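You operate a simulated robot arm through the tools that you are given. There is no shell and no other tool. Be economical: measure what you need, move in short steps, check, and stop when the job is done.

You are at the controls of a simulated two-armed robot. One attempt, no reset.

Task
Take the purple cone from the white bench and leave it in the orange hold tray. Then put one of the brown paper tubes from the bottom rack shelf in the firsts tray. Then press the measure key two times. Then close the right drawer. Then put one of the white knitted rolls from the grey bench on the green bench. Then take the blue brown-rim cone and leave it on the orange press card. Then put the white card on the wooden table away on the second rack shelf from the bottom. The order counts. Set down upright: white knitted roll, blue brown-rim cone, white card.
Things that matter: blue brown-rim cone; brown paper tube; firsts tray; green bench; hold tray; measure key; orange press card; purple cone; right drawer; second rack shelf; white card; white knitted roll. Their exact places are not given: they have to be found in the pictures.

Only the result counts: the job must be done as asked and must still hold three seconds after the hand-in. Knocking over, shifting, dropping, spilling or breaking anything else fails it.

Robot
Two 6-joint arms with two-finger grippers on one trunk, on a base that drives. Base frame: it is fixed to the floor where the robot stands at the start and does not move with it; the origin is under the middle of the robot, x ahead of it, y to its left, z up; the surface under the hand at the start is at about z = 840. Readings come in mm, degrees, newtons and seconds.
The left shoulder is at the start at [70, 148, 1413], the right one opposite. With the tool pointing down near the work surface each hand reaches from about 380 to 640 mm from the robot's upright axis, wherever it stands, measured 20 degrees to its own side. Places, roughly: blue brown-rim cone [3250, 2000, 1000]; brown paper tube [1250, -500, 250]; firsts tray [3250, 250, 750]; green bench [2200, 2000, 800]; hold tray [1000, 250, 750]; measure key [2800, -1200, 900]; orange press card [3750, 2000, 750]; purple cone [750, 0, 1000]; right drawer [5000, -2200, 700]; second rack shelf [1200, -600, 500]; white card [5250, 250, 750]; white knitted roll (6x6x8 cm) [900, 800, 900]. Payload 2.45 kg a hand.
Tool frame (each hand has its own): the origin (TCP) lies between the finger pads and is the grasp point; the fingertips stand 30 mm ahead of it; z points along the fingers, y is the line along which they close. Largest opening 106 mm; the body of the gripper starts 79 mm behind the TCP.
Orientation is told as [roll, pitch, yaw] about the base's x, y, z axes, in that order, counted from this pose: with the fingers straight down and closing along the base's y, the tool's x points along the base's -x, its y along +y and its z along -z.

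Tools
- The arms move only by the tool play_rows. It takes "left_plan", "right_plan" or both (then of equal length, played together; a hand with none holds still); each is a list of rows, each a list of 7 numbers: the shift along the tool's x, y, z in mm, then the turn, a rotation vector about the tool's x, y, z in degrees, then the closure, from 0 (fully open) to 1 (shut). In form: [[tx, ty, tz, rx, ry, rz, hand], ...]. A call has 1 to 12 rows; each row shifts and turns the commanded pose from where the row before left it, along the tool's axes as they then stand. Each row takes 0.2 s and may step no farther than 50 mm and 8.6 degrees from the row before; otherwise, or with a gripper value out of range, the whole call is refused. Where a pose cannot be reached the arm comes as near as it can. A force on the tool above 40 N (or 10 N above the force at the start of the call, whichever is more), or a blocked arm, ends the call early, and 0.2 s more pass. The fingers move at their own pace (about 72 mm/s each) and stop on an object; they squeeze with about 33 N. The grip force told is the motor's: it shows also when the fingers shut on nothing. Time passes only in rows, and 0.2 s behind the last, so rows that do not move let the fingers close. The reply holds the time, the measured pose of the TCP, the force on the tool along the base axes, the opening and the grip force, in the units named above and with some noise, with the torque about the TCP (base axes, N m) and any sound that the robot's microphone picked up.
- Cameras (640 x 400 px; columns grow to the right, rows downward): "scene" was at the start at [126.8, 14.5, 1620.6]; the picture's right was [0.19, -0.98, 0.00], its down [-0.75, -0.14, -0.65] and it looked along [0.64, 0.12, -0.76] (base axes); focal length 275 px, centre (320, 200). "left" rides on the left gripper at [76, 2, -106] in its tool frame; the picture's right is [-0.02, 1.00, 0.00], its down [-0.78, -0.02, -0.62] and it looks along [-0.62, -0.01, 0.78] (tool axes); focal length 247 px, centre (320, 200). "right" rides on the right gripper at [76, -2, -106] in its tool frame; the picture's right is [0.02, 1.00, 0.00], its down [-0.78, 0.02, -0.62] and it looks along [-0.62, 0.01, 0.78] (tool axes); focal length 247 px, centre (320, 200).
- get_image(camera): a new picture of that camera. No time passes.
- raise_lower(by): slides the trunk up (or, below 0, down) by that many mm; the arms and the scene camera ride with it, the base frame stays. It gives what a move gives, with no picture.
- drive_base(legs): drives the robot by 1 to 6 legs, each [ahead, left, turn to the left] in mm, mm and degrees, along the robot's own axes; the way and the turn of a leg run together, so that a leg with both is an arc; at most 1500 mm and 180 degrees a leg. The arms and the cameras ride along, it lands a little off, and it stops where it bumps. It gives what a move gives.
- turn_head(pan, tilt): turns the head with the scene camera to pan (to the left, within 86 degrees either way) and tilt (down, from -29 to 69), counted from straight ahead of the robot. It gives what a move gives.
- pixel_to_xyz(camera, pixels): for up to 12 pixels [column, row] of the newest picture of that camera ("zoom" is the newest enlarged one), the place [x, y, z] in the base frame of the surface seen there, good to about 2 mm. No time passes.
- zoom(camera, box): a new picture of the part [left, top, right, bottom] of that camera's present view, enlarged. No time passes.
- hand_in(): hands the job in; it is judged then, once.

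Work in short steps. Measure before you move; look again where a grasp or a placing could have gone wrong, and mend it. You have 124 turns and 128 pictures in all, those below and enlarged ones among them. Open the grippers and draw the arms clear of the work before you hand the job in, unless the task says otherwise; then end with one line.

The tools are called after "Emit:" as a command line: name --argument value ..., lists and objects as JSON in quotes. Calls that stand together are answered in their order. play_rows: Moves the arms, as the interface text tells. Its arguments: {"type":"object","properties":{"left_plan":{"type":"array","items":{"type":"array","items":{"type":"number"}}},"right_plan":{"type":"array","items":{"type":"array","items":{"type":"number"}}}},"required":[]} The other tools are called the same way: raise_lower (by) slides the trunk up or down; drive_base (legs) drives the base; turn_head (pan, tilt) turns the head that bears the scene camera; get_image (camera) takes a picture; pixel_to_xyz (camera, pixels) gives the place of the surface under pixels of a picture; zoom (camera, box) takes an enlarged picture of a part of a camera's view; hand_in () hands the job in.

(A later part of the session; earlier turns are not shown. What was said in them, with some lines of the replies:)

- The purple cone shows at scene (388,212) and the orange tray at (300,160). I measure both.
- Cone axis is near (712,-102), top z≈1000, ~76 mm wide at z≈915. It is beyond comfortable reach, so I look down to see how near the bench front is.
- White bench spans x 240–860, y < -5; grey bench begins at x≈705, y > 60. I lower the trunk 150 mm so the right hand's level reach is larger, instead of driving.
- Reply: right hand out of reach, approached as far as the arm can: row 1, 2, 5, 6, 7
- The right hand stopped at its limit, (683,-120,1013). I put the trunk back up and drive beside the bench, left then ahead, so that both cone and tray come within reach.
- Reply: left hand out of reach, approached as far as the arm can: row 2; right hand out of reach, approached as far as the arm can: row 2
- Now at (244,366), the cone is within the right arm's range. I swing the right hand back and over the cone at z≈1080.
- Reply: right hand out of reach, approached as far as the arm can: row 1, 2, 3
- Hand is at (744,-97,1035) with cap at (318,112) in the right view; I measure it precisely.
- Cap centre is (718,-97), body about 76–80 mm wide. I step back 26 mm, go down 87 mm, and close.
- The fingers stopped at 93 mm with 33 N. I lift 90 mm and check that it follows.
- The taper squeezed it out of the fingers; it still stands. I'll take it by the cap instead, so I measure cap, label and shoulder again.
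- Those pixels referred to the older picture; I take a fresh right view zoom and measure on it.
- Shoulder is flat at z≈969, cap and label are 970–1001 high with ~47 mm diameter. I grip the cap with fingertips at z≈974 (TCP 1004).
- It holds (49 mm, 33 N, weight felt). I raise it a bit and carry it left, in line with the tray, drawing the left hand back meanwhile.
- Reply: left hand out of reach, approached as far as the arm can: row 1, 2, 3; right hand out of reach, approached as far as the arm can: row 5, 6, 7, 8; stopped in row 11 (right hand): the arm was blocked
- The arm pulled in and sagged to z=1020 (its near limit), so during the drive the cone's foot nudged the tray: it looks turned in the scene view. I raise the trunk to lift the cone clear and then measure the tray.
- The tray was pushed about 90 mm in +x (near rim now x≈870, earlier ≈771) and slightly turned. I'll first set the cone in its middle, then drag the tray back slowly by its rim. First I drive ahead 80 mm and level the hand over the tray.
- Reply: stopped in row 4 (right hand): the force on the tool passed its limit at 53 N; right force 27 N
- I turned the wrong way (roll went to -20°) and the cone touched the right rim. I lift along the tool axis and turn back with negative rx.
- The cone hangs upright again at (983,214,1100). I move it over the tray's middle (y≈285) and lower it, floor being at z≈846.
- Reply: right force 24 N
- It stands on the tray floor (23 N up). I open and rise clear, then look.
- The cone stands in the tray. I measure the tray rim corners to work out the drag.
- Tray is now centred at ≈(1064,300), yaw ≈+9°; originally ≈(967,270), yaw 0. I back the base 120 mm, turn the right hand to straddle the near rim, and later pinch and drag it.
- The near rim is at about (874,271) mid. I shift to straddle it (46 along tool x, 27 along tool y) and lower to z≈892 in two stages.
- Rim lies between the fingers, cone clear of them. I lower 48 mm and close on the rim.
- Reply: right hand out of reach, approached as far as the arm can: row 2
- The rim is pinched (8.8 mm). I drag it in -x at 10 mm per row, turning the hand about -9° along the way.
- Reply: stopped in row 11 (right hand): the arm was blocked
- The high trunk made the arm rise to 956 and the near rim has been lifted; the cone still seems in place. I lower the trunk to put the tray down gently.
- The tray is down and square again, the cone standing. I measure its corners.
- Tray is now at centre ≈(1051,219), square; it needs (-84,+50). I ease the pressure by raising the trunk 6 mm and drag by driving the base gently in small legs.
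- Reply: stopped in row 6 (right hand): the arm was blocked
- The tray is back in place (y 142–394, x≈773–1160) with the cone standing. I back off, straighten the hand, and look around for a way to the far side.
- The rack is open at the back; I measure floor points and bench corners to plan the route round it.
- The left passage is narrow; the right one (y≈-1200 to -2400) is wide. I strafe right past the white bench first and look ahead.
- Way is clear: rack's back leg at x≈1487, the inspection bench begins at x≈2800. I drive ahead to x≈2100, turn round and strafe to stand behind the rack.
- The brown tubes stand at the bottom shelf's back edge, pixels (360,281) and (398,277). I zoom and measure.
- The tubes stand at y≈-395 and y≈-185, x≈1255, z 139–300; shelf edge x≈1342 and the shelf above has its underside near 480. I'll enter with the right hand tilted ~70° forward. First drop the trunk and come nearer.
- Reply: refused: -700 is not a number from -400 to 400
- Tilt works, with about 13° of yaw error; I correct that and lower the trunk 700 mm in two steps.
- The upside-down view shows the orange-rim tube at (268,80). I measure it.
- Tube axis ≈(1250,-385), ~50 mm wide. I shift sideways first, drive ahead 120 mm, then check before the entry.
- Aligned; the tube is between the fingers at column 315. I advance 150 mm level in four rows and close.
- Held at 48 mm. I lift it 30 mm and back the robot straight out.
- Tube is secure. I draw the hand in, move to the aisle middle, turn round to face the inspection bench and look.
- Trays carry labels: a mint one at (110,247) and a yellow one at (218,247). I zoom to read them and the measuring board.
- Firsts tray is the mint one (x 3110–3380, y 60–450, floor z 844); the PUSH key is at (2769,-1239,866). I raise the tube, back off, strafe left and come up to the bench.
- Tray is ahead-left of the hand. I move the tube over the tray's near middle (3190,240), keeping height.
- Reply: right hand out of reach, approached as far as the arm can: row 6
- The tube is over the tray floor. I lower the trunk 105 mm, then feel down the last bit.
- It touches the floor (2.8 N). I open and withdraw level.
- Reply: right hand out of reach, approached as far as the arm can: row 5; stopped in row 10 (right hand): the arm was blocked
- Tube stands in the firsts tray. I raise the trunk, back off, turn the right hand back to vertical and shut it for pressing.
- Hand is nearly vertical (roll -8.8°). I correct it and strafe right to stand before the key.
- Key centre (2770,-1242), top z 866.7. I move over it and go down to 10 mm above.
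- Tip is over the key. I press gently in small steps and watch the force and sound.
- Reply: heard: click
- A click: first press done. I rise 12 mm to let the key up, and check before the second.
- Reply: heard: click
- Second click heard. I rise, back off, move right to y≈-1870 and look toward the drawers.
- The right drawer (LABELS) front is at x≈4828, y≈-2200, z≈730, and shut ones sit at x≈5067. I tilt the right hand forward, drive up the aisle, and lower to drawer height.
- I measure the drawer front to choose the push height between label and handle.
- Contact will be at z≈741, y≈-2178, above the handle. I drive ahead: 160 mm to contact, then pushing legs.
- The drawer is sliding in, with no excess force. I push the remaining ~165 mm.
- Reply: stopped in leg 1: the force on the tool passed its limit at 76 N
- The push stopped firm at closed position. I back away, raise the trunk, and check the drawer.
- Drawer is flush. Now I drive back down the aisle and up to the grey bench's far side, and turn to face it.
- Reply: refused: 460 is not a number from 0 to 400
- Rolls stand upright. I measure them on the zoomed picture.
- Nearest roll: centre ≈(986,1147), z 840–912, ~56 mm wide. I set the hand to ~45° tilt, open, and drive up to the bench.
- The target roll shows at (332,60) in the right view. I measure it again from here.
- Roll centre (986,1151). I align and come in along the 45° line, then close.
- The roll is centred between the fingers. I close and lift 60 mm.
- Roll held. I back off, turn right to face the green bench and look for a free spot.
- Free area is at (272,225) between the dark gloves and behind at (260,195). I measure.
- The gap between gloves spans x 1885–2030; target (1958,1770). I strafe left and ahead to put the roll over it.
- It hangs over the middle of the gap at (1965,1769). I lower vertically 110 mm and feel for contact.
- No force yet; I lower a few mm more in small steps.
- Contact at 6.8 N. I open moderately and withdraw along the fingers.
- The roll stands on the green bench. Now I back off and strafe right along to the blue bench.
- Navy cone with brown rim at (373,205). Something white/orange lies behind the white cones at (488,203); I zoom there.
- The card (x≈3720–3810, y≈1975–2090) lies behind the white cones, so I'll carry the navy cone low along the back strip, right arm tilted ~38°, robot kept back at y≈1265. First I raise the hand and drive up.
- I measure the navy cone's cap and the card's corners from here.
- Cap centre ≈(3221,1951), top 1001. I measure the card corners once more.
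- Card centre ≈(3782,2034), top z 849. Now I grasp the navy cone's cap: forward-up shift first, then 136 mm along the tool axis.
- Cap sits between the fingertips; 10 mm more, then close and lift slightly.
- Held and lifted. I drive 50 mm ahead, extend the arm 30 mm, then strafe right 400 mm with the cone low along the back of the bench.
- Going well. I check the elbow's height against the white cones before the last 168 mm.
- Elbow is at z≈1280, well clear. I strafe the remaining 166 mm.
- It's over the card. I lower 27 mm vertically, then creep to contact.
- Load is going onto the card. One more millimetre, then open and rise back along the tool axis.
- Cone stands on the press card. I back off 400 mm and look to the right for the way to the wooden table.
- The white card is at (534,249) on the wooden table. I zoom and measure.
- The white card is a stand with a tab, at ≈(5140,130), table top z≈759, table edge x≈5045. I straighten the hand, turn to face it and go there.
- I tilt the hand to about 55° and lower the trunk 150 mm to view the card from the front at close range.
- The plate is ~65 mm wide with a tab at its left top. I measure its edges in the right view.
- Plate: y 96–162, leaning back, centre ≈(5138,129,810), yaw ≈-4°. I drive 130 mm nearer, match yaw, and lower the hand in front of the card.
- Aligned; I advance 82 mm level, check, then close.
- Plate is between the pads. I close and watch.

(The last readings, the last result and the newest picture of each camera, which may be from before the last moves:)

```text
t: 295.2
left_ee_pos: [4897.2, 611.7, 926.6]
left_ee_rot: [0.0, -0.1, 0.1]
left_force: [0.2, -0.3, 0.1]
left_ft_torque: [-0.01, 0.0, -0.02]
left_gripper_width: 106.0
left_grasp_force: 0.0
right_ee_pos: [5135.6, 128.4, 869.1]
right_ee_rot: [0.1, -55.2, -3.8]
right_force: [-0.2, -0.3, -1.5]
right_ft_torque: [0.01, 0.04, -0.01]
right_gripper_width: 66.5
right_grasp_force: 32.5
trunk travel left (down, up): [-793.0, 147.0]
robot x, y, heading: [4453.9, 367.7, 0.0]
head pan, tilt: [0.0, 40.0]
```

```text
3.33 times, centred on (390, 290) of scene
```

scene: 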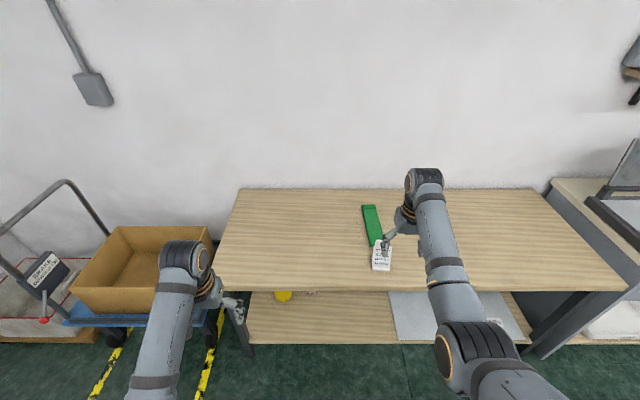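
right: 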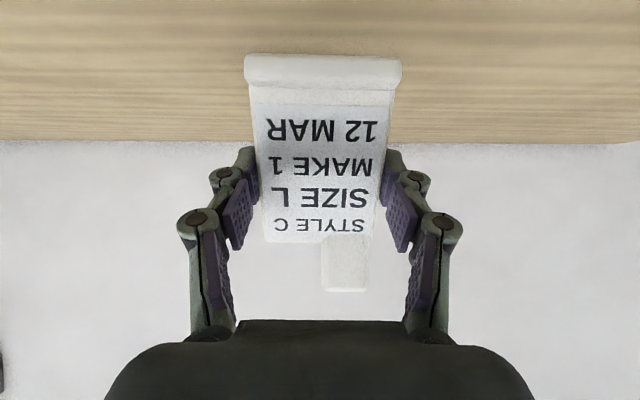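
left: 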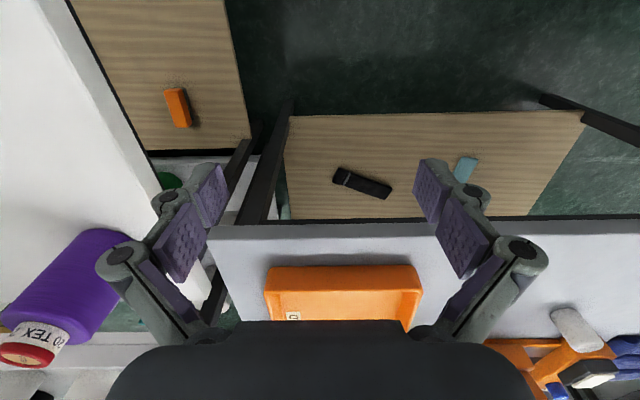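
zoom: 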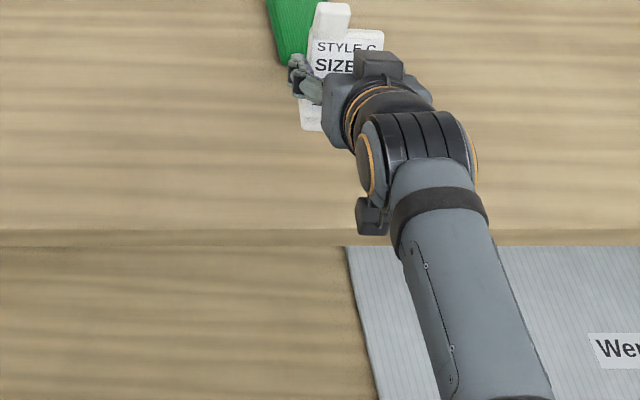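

Card is held (66.5 mm, offset TCP–foot ≈58 mm). I raise the trunk and drive back the way I came: back, left, down the aisle behind the benches, and turn round.

Emit:
raise_lower --by 130

Emit:
drive_base --legs '[[-130, 0, 0], [0, 490, 0], [-1100, 0, 0], [-1100, 0, 0]]'

Emit:
drive_base --legs '[[0, 0, 180], [0, 1100, 0]]'

Emit:
turn_head --pan 0 --tilt 45

Emit:
get_image --camera "scene"

```text
t: 296.8
left_ee_pos: [4897.0, 611.1, 1057.4]
left_ee_rot: [0.0, -0.1, 0.1]
left_force: [0.6, 0.3, 0.0]
left_ft_torque: [-0.02, 0.01, -0.03]
left_gripper_width: 106.0
left_grasp_force: 0.1
right_ee_pos: [5136.7, 128.0, 998.7]
right_ee_rot: [0.3, -55.1, -3.9]
right_force: [-1.3, 0.1, -0.7]
right_ft_torque: [0.02, 0.03, 0.02]
right_gripper_width: 66.4
right_grasp_force: 33.8
trunk travel left (down, up): [-923.0, 17.0]
robot x, y, heading: [4450.2, 368.4, 0.0]
head pan, tilt: [0.0, 40.0]
```

```text
t: 310.9
left_ee_pos: [2562.4, 1025.5, 1057.3]
left_ee_rot: [0.0, -0.1, 2.6]
left_force: [0.7, -0.8, -1.4]
left_ft_torque: [0.0, -0.03, -0.06]
left_gripper_width: 106.0
left_grasp_force: 0.2
right_ee_pos: [2823.0, 553.1, 998.6]
right_ee_rot: [0.1, -55.2, -1.5]
right_force: [-0.7, 1.1, -0.9]
right_ft_torque: [0.02, -0.02, 0.01]
right_gripper_width: 66.5
right_grasp_force: 33.2
trunk travel left (down, up): [-923.0, 17.0]
robot x, y, heading: [2126.8, 762.1, 2.9]
head pan, tilt: [0.0, 40.0]
```

```text
t: 323.1
left_ee_pos: [1539.1, -464.2, 1057.1]
left_ee_rot: [0.0, -0.1, 173.2]
left_force: [0.9, -0.5, -0.1]
left_ft_torque: [-0.02, -0.04, 0.0]
left_gripper_width: 106.0
left_grasp_force: 0.0
right_ee_pos: [1359.2, 52.4, 1000.4]
right_ee_rot: [-1.8, -55.2, 170.5]
right_force: [0.6, 6.0, -0.3]
right_ft_torque: [-0.06, 0.01, -0.01]
right_gripper_width: 66.6
right_grasp_force: 32.4
trunk travel left (down, up): [-923.0, 17.0]
robot x, y, heading: [2009.1, -275.4, 173.0]
head pan, tilt: [0.0, 40.0]
stopped in leg 2: the force on the tool passed its limit at 52 N (the readings are from after the stop); the commanded pose is now the measured one
```

```text
t: 323.7
left_ee_pos: [1538.6, -462.3, 1057.4]
left_ee_rot: [0.1, -0.1, 173.1]
left_force: [0.0, 0.1, -0.3]
left_ft_torque: [0.04, -0.01, -0.02]
left_gripper_width: 105.9
left_grasp_force: 0.1
right_ee_pos: [1361.1, 52.7, 1000.1]
right_ee_rot: [-1.4, -55.1, 170.4]
right_force: [2.1, 5.0, -1.2]
right_ft_torque: [-0.01, 0.0, 0.04]
right_gripper_width: 66.7
right_grasp_force: 32.9
trunk travel left (down, up): [-923.0, 17.0]
robot x, y, heading: [2008.7, -274.4, 173.2]
head pan, tilt: [0.0, 45.0]
```

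```text
27 pictures are left
```

scene: 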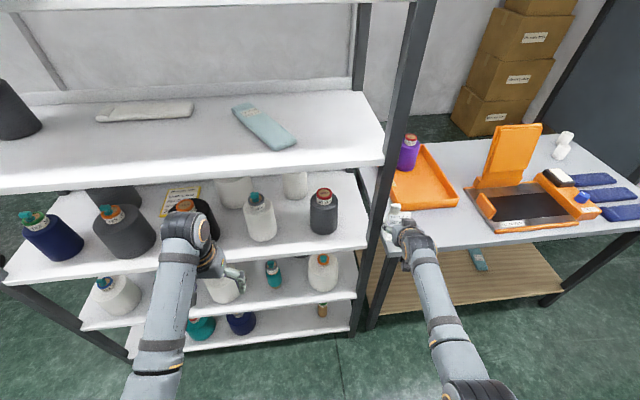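

Heading drifted to 173° and the hand touched the rack post. I ease off to the right, back away, straighten, then check.

Emit:
drive_base --legs '[[0, -40, 0], [-230, 0, 6.8]]'

Emit:
get_image --camera "scene"

Emit:
get_image --camera "right"

```text
t: 326.0
left_ee_pos: [1801.1, -495.8, 1055.8]
left_ee_rot: [0.0, 0.0, -179.7]
left_force: [-0.4, 0.4, 0.8]
left_ft_torque: [-0.01, -0.02, 0.04]
left_gripper_width: 105.8
left_grasp_force: 0.1
right_ee_pos: [1560.0, -5.0, 999.0]
right_ee_rot: [-1.5, -55.2, 177.4]
right_force: [0.0, -0.1, -0.5]
right_ft_torque: [0.0, -0.04, -0.01]
right_gripper_width: 66.4
right_grasp_force: 32.6
trunk travel left (down, up): [-923.0, 17.0]
robot x, y, heading: [2247.6, -252.8, -180.0]
head pan, tilt: [0.0, 45.0]
```

```text
26 pictures are left
```

scene: 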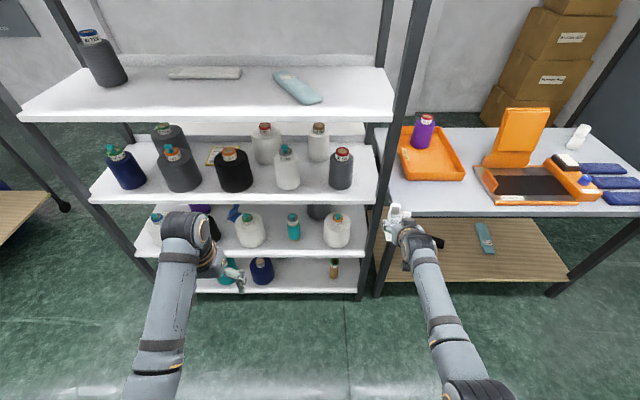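

```text
25 pictures are left
```

right: 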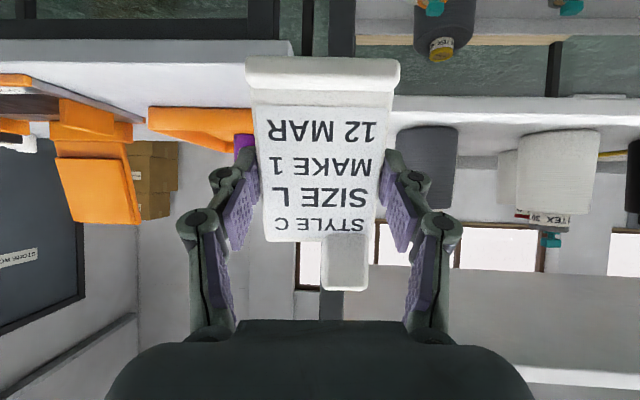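

Card still firmly held and nothing disturbed. I look for a free place on the second shelf, zooming and measuring.

Emit:
zoom --camera "scene" --box '[130, 180, 390, 300]'

Emit:
pixel_to_xyz --camera "zoom" --pixels '[[292, 155], [292, 172], [390, 148], [402, 115], [505, 155], [505, 170], [330, 165], [450, 140], [450, 165], [350, 120], [580, 140], [400, 185]]'

```text
2.46 times, centred on (260, 240) of scene
```

zoom: 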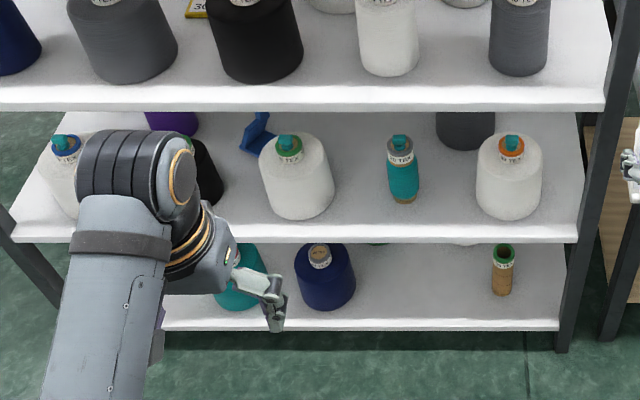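

```text
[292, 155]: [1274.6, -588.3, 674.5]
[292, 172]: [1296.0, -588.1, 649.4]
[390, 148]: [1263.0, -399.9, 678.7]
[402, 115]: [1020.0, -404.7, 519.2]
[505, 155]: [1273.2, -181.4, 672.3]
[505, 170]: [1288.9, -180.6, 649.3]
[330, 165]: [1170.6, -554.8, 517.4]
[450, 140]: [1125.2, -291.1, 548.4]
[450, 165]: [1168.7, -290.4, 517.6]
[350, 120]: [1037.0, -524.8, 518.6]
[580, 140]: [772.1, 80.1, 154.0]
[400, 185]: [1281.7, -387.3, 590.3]
```

Best free place is between the slim teal cone (y≈-395) and the white one (y≈-180): y≈-298, near the edge. I strafe left 293 mm and lower the trunk 400 mm outside the rack.

Emit:
drive_base --legs '[[0, 293, 0]]'

Emit:
raise_lower --by -400

Emit:
turn_head --pan -20 --tilt 45

Emit:
get_image --camera "scene"

Emit:
get_image --camera "right"

```text
t: 328.0
left_ee_pos: [1804.7, -795.8, 1057.7]
left_ee_rot: [0.2, -0.1, -179.3]
left_force: [0.1, 0.4, -0.3]
left_ft_torque: [-0.01, -0.01, 0.03]
left_gripper_width: 106.0
left_grasp_force: 0.0
right_ee_pos: [1563.3, -307.6, 1000.2]
right_ee_rot: [-1.3, -55.3, 177.5]
right_force: [0.2, 0.3, -0.3]
right_ft_torque: [-0.05, 0.03, -0.03]
right_gripper_width: 66.5
right_grasp_force: 32.9
trunk travel left (down, up): [-923.0, 17.0]
robot x, y, heading: [2248.6, -552.1, -179.3]
head pan, tilt: [0.0, 45.0]
```

```text
t: 331.8
left_ee_pos: [1805.2, -797.5, 656.6]
left_ee_rot: [0.0, -0.1, -179.5]
left_force: [0.3, 0.2, 0.2]
left_ft_torque: [-0.03, 0.03, 0.01]
left_gripper_width: 105.9
left_grasp_force: 0.1
right_ee_pos: [1562.4, -308.0, 599.5]
right_ee_rot: [-1.4, -55.2, 177.7]
right_force: [-0.8, -0.1, -1.2]
right_ft_torque: [-0.02, 0.0, 0.0]
right_gripper_width: 66.1
right_grasp_force: 33.0
trunk travel left (down, up): [-523.0, 417.0]
robot x, y, heading: [2248.5, -548.0, -179.6]
head pan, tilt: [0.0, 45.0]
```

```text
t: 332.7
left_ee_pos: [1805.8, -797.5, 658.1]
left_ee_rot: [0.0, -0.1, -179.4]
left_force: [1.1, 0.4, 0.1]
left_ft_torque: [0.0, 0.0, -0.03]
left_gripper_width: 106.1
left_grasp_force: 0.2
right_ee_pos: [1563.2, -309.5, 600.6]
right_ee_rot: [-1.4, -55.2, 177.8]
right_force: [-0.5, 0.0, -0.7]
right_ft_torque: [-0.04, -0.01, 0.01]
right_gripper_width: 66.6
right_grasp_force: 33.0
trunk travel left (down, up): [-523.0, 417.0]
robot x, y, heading: [2251.4, -549.6, -179.7]
head pan, tilt: [-20.0, 45.0]
```

```text
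23 pictures are left
```

scene: 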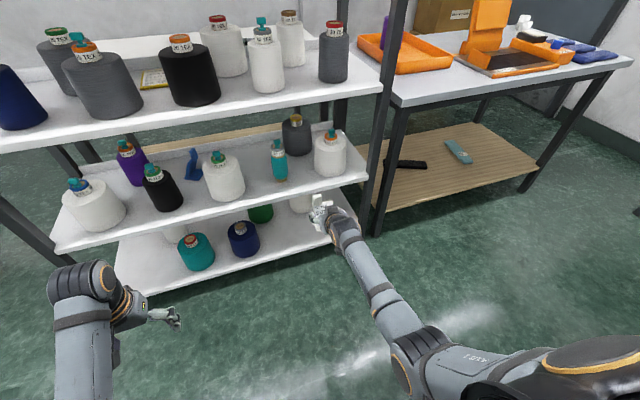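

```text
22 pictures are left
```

right: 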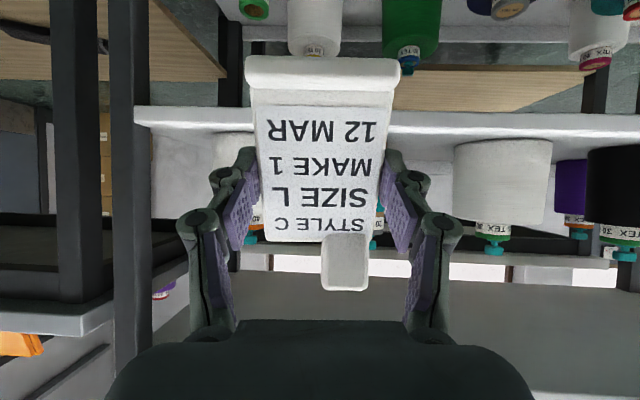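

I measure the neighbours' edges and the shelf edge with this clearer view.

Emit:
pixel_to_xyz --camera "scene" --pixels '[[279, 170], [272, 168], [287, 168], [243, 185], [226, 190], [316, 163], [330, 165], [290, 196], [300, 190], [330, 183], [260, 195], [345, 155]]'

Emit:
zoom --camera "scene" --box '[200, 110, 380, 240]'

```text
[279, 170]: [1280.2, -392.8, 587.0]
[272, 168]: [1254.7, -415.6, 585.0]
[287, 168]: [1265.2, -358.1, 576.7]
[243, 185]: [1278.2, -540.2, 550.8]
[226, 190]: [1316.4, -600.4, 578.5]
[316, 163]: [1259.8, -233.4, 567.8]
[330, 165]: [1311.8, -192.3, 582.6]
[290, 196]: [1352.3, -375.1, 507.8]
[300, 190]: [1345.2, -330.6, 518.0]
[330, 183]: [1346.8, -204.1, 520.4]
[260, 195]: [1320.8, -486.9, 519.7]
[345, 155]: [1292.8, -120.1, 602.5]
```

```text
3.08 times, centred on (290, 175) of scene
```

zoom: 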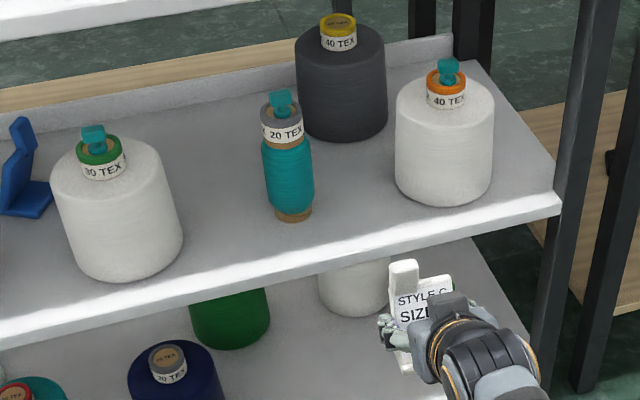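

Gap is y -358…-245 with the shelf edge at x≈1350. I drive in 250 mm with a 7 mm right shift, foot ~24 mm above the shelf.

Emit:
drive_base --legs '[[150, -5, 0], [98, -2, 0]]'

Emit:
get_image --camera "right"

Emit:
zoom --camera "scene" --box '[220, 120, 400, 260]'

```text
t: 334.8
left_ee_pos: [1555.2, -790.1, 656.8]
left_ee_rot: [0.0, -0.1, -179.6]
left_force: [-0.8, 0.9, -0.5]
left_ft_torque: [-0.02, -0.03, 0.02]
left_gripper_width: 105.7
left_grasp_force: 0.1
right_ee_pos: [1314.6, -301.5, 598.2]
right_ee_rot: [-1.5, -55.3, 177.6]
right_force: [0.0, -0.3, -0.6]
right_ft_torque: [-0.03, 0.0, -0.01]
right_gripper_width: 66.6
right_grasp_force: 33.4
trunk travel left (down, up): [-523.0, 417.0]
robot x, y, heading: [2000.7, -544.3, -179.6]
head pan, tilt: [-20.0, 45.0]
```

```text
20 pictures are left
```

right: 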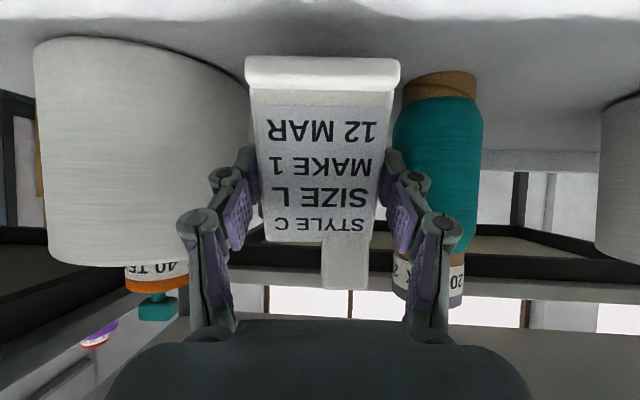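

```text
2.86 times, centred on (310, 190) of scene
```

zoom: 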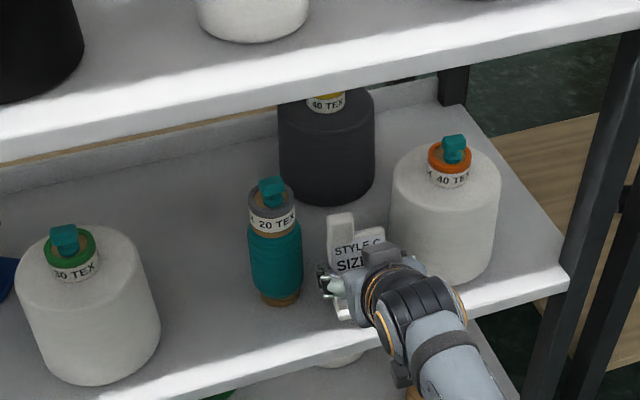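

It sits in the gap. I advance 10 mm more and lower 22 mm gently until it touches.

Emit:
play_rows --right_plan '[[-5.7, 0, 8.2, 0, 0, 0, 1], [8, 0, 5.7, 0, 0, 0, 1], [5, 0, 3.4, 0, 0, 0, 1], [2.5, 0, 1.7, 0, 0, 0, 1], [0, 0, 0, 0, 0, 0, 1]]'

Emit:
get_image --camera "right"

```text
t: 336.0
left_ee_pos: [1556.9, -791.2, 656.6]
left_ee_rot: [0.0, -0.2, -179.6]
left_force: [-0.1, -0.5, 0.5]
left_ft_torque: [-0.01, 0.01, -0.01]
left_gripper_width: 106.0
left_grasp_force: 0.1
right_ee_pos: [1305.5, -300.1, 580.3]
right_ee_rot: [-1.5, -55.3, 177.6]
right_force: [0.6, 0.0, -0.4]
right_ft_torque: [0.02, 0.0, -0.03]
right_gripper_width: 66.6
right_grasp_force: 32.8
trunk travel left (down, up): [-523.0, 417.0]
robot x, y, heading: [2000.1, -547.1, -179.6]
head pan, tilt: [-20.0, 45.0]
```

```text
18 pictures are left
```

right: 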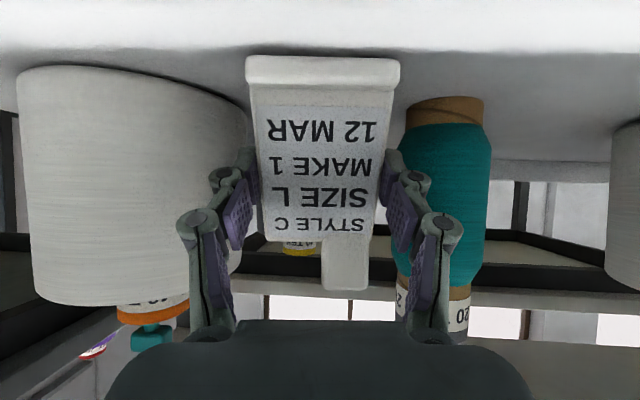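

Near contact. I lower in 1.5 mm steps, and check the neighbours' nearest edges.

Emit:
play_rows --right_plan '[[1.3, 0, 0.9, 0, 0, 0, 1], [1.3, 0, 0.9, 0, 0, 0, 1], [1.3, 0, 0.9, 0, 0, 0, 1], [0, 0, 0, 0, 0, 0, 1]]'

Emit:
pixel_to_xyz --camera "right" --pixels '[[243, 120], [230, 110], [200, 130], [412, 125], [402, 150], [325, 70]]'

```text
t: 337.0
left_ee_pos: [1556.9, -790.3, 656.3]
left_ee_rot: [0.0, -0.2, -179.5]
left_force: [0.7, -0.8, -0.1]
left_ft_torque: [0.01, -0.02, 0.02]
left_gripper_width: 106.0
left_grasp_force: 0.1
right_ee_pos: [1304.5, -300.4, 578.8]
right_ee_rot: [-1.6, -55.5, 177.4]
right_force: [-2.0, 0.2, 6.4]
right_ft_torque: [-0.23, -0.04, -0.03]
right_gripper_width: 66.6
right_grasp_force: 32.7
trunk travel left (down, up): [-523.0, 417.0]
robot x, y, heading: [2001.3, -543.8, -179.6]
head pan, tilt: [-20.0, 45.0]
```

```text
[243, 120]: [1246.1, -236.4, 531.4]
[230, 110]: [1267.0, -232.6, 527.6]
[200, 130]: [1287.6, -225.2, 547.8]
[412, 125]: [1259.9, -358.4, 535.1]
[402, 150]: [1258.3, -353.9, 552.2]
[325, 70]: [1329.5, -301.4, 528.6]
```

Contact 6.4 N. I open only to ~78 mm and withdraw level and straight back.

Emit:
play_rows --right_plan '[[0, 0, 0, 0, 0, 0, 0.28], [0, 0, 0, 0, 0, 0, 0.28], [5.7, 0, -8.2, 0, 0, 0, 0.28], [11, 0, -16, 0, 0, 0, 0.28], [17, 0, -25, 0, 0, 0, 0.28], [20, 0, -29, 0, 0, 0, 0.28], [0, 0, 0, 0, 0, 0, 0.28]]'

Emit:
get_image --camera "right"

Emit:
zoom --camera "scene" --box '[220, 120, 400, 260]'

```text
t: 338.6
left_ee_pos: [1555.3, -791.1, 655.8]
left_ee_rot: [0.0, 0.0, -179.6]
left_force: [-0.4, 0.3, 0.1]
left_ft_torque: [0.04, -0.05, -0.02]
left_gripper_width: 105.8
left_grasp_force: 0.0
right_ee_pos: [1402.1, -308.6, 577.3]
right_ee_rot: [-1.4, -55.2, 177.7]
right_force: [0.1, 0.2, 0.1]
right_ft_torque: [0.0, 0.02, 0.0]
right_gripper_width: 76.3
right_grasp_force: 0.1
trunk travel left (down, up): [-523.0, 417.0]
robot x, y, heading: [2000.0, -545.0, -179.8]
head pan, tilt: [-20.0, 45.0]
```

```text
17 pictures are left
```

right: 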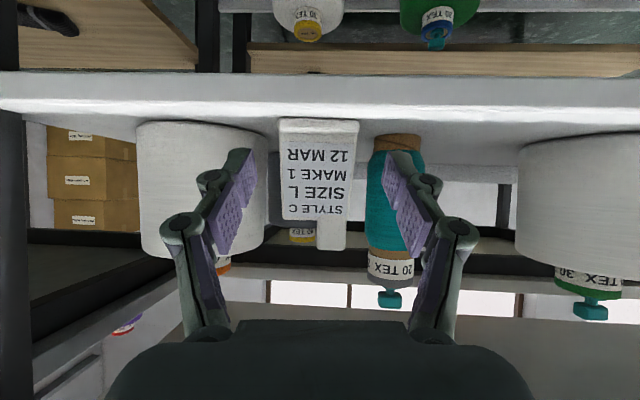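

```text
2.86 times, centred on (310, 190) of scene
```

zoom: 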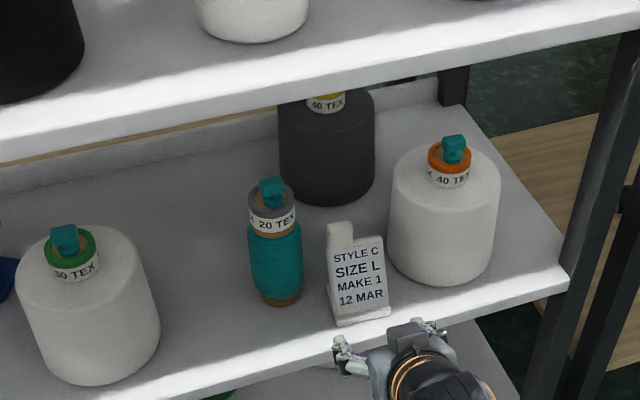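

The card stands upright on the second shelf. I back away, raise the trunk, and check the hold tray and the green bench.

Emit:
drive_base --legs '[[-250, 0, 0]]'

Emit:
raise_lower --by 390

Emit:
turn_head --pan -40 --tilt 30

Emit:
get_image --camera "scene"

```text
t: 340.4
left_ee_pos: [1809.0, -787.5, 657.4]
left_ee_rot: [-0.1, -0.2, -179.7]
left_force: [1.2, -0.3, -0.5]
left_ft_torque: [0.02, 0.03, 0.0]
left_gripper_width: 106.1
left_grasp_force: 0.1
right_ee_pos: [1654.6, -305.8, 577.6]
right_ee_rot: [-1.5, -55.4, 177.4]
right_force: [-0.6, -0.6, -0.5]
right_ft_torque: [0.0, 0.01, 0.01]
right_gripper_width: 76.5
right_grasp_force: 0.1
trunk travel left (down, up): [-523.0, 417.0]
robot x, y, heading: [2253.9, -545.5, -179.8]
head pan, tilt: [-20.0, 45.0]
```

```text
t: 344.2
left_ee_pos: [1807.2, -788.1, 1046.2]
left_ee_rot: [0.0, -0.1, -179.8]
left_force: [-0.1, 0.2, -0.1]
left_ft_torque: [0.02, -0.02, 0.02]
left_gripper_width: 106.0
left_grasp_force: 0.1
right_ee_pos: [1653.9, -305.3, 966.9]
right_ee_rot: [-1.6, -55.3, 177.5]
right_force: [1.5, 0.0, -0.2]
right_ft_torque: [0.01, -0.03, 0.01]
right_gripper_width: 76.6
right_grasp_force: 0.1
trunk travel left (down, up): [-913.0, 27.0]
robot x, y, heading: [2253.0, -541.5, -180.0]
head pan, tilt: [-20.0, 45.0]
```

```text
t: 345.0
left_ee_pos: [1807.1, -787.0, 1047.1]
left_ee_rot: [0.0, -0.1, -179.8]
left_force: [0.6, 1.1, -0.6]
left_ft_torque: [-0.02, -0.01, 0.02]
left_gripper_width: 105.9
left_grasp_force: 0.0
right_ee_pos: [1653.7, -306.0, 966.6]
right_ee_rot: [-1.5, -55.2, 177.5]
right_force: [0.1, -1.0, -0.8]
right_ft_torque: [0.04, -0.01, 0.01]
right_gripper_width: 76.3
right_grasp_force: 0.0
trunk travel left (down, up): [-913.0, 27.0]
robot x, y, heading: [2253.7, -543.5, -179.9]
head pan, tilt: [-40.0, 30.0]
```

```text
15 pictures are left
```

scene: 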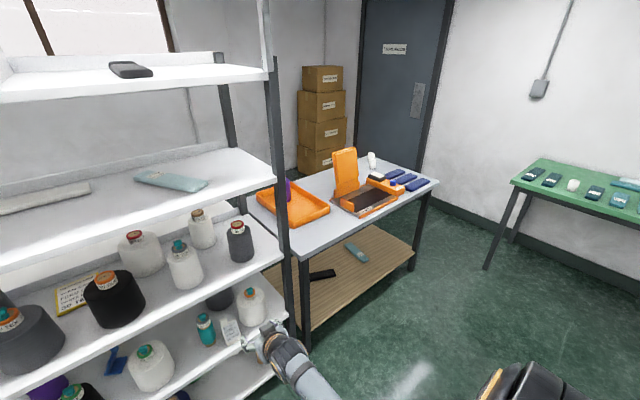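

I zoom on the grey bench for a last check of rolls, tray and cone.

Emit:
zoom --camera "scene" --box '[240, 130, 450, 260]'

Emit:
zoom --camera "scene" --box '[500, 140, 640, 230]'

```text
3.05 times, centred on (345, 195) of scene
```

zoom: 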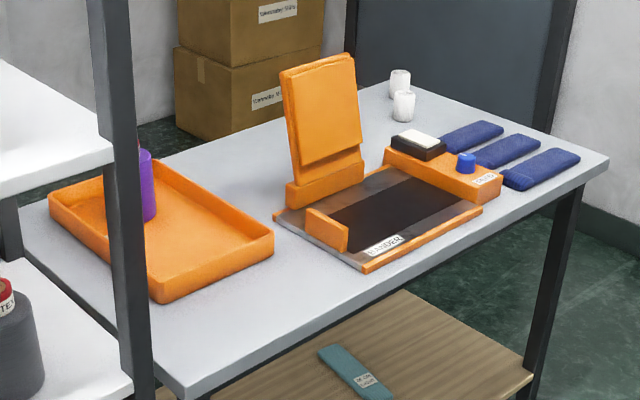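

```text
4.44 times, centred on (570, 185) of scene
```

zoom: 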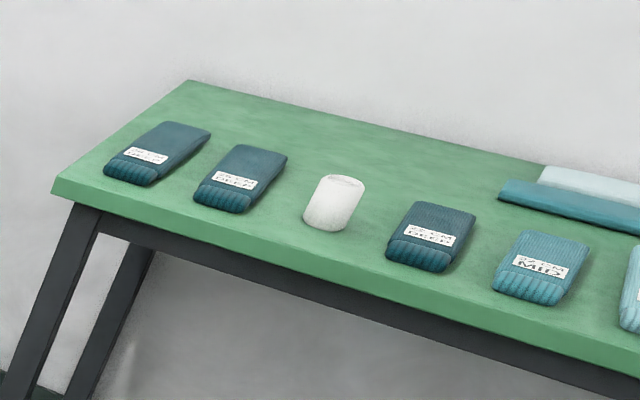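

All is standing as it should. I open the right hand fully and hand in.

Emit:
play_rows --right_plan '[[0, 0, -20, 0, 0, 0, 0], [0, 0, 0, 0, 0, 0, 0]]'

Emit:
hand_in

```text
t: 345.6
left_ee_pos: [1805.9, -788.8, 1047.0]
left_ee_rot: [0.0, -0.1, -179.8]
left_force: [0.2, 0.6, 0.6]
left_ft_torque: [0.0, 0.01, 0.03]
left_gripper_width: 106.1
left_grasp_force: 0.1
right_ee_pos: [1670.0, -307.2, 979.4]
right_ee_rot: [-1.5, -55.4, 177.3]
right_force: [-0.3, 0.0, -0.2]
right_ft_torque: [0.03, 0.0, 0.03]
right_gripper_width: 106.0
right_grasp_force: 0.0
trunk travel left (down, up): [-913.0, 27.0]
robot x, y, heading: [2251.0, -542.5, -179.8]
head pan, tilt: [-40.0, 30.0]
```

```text
The job is handed in.
```

All seven steps were done in the order asked and the job is handed in; on the way I pushed the hold tray about 90 mm and dragged it back to within a few mm of where it was, and the hand touched a rack post while carrying the card, with nothing disturbed that I could see.
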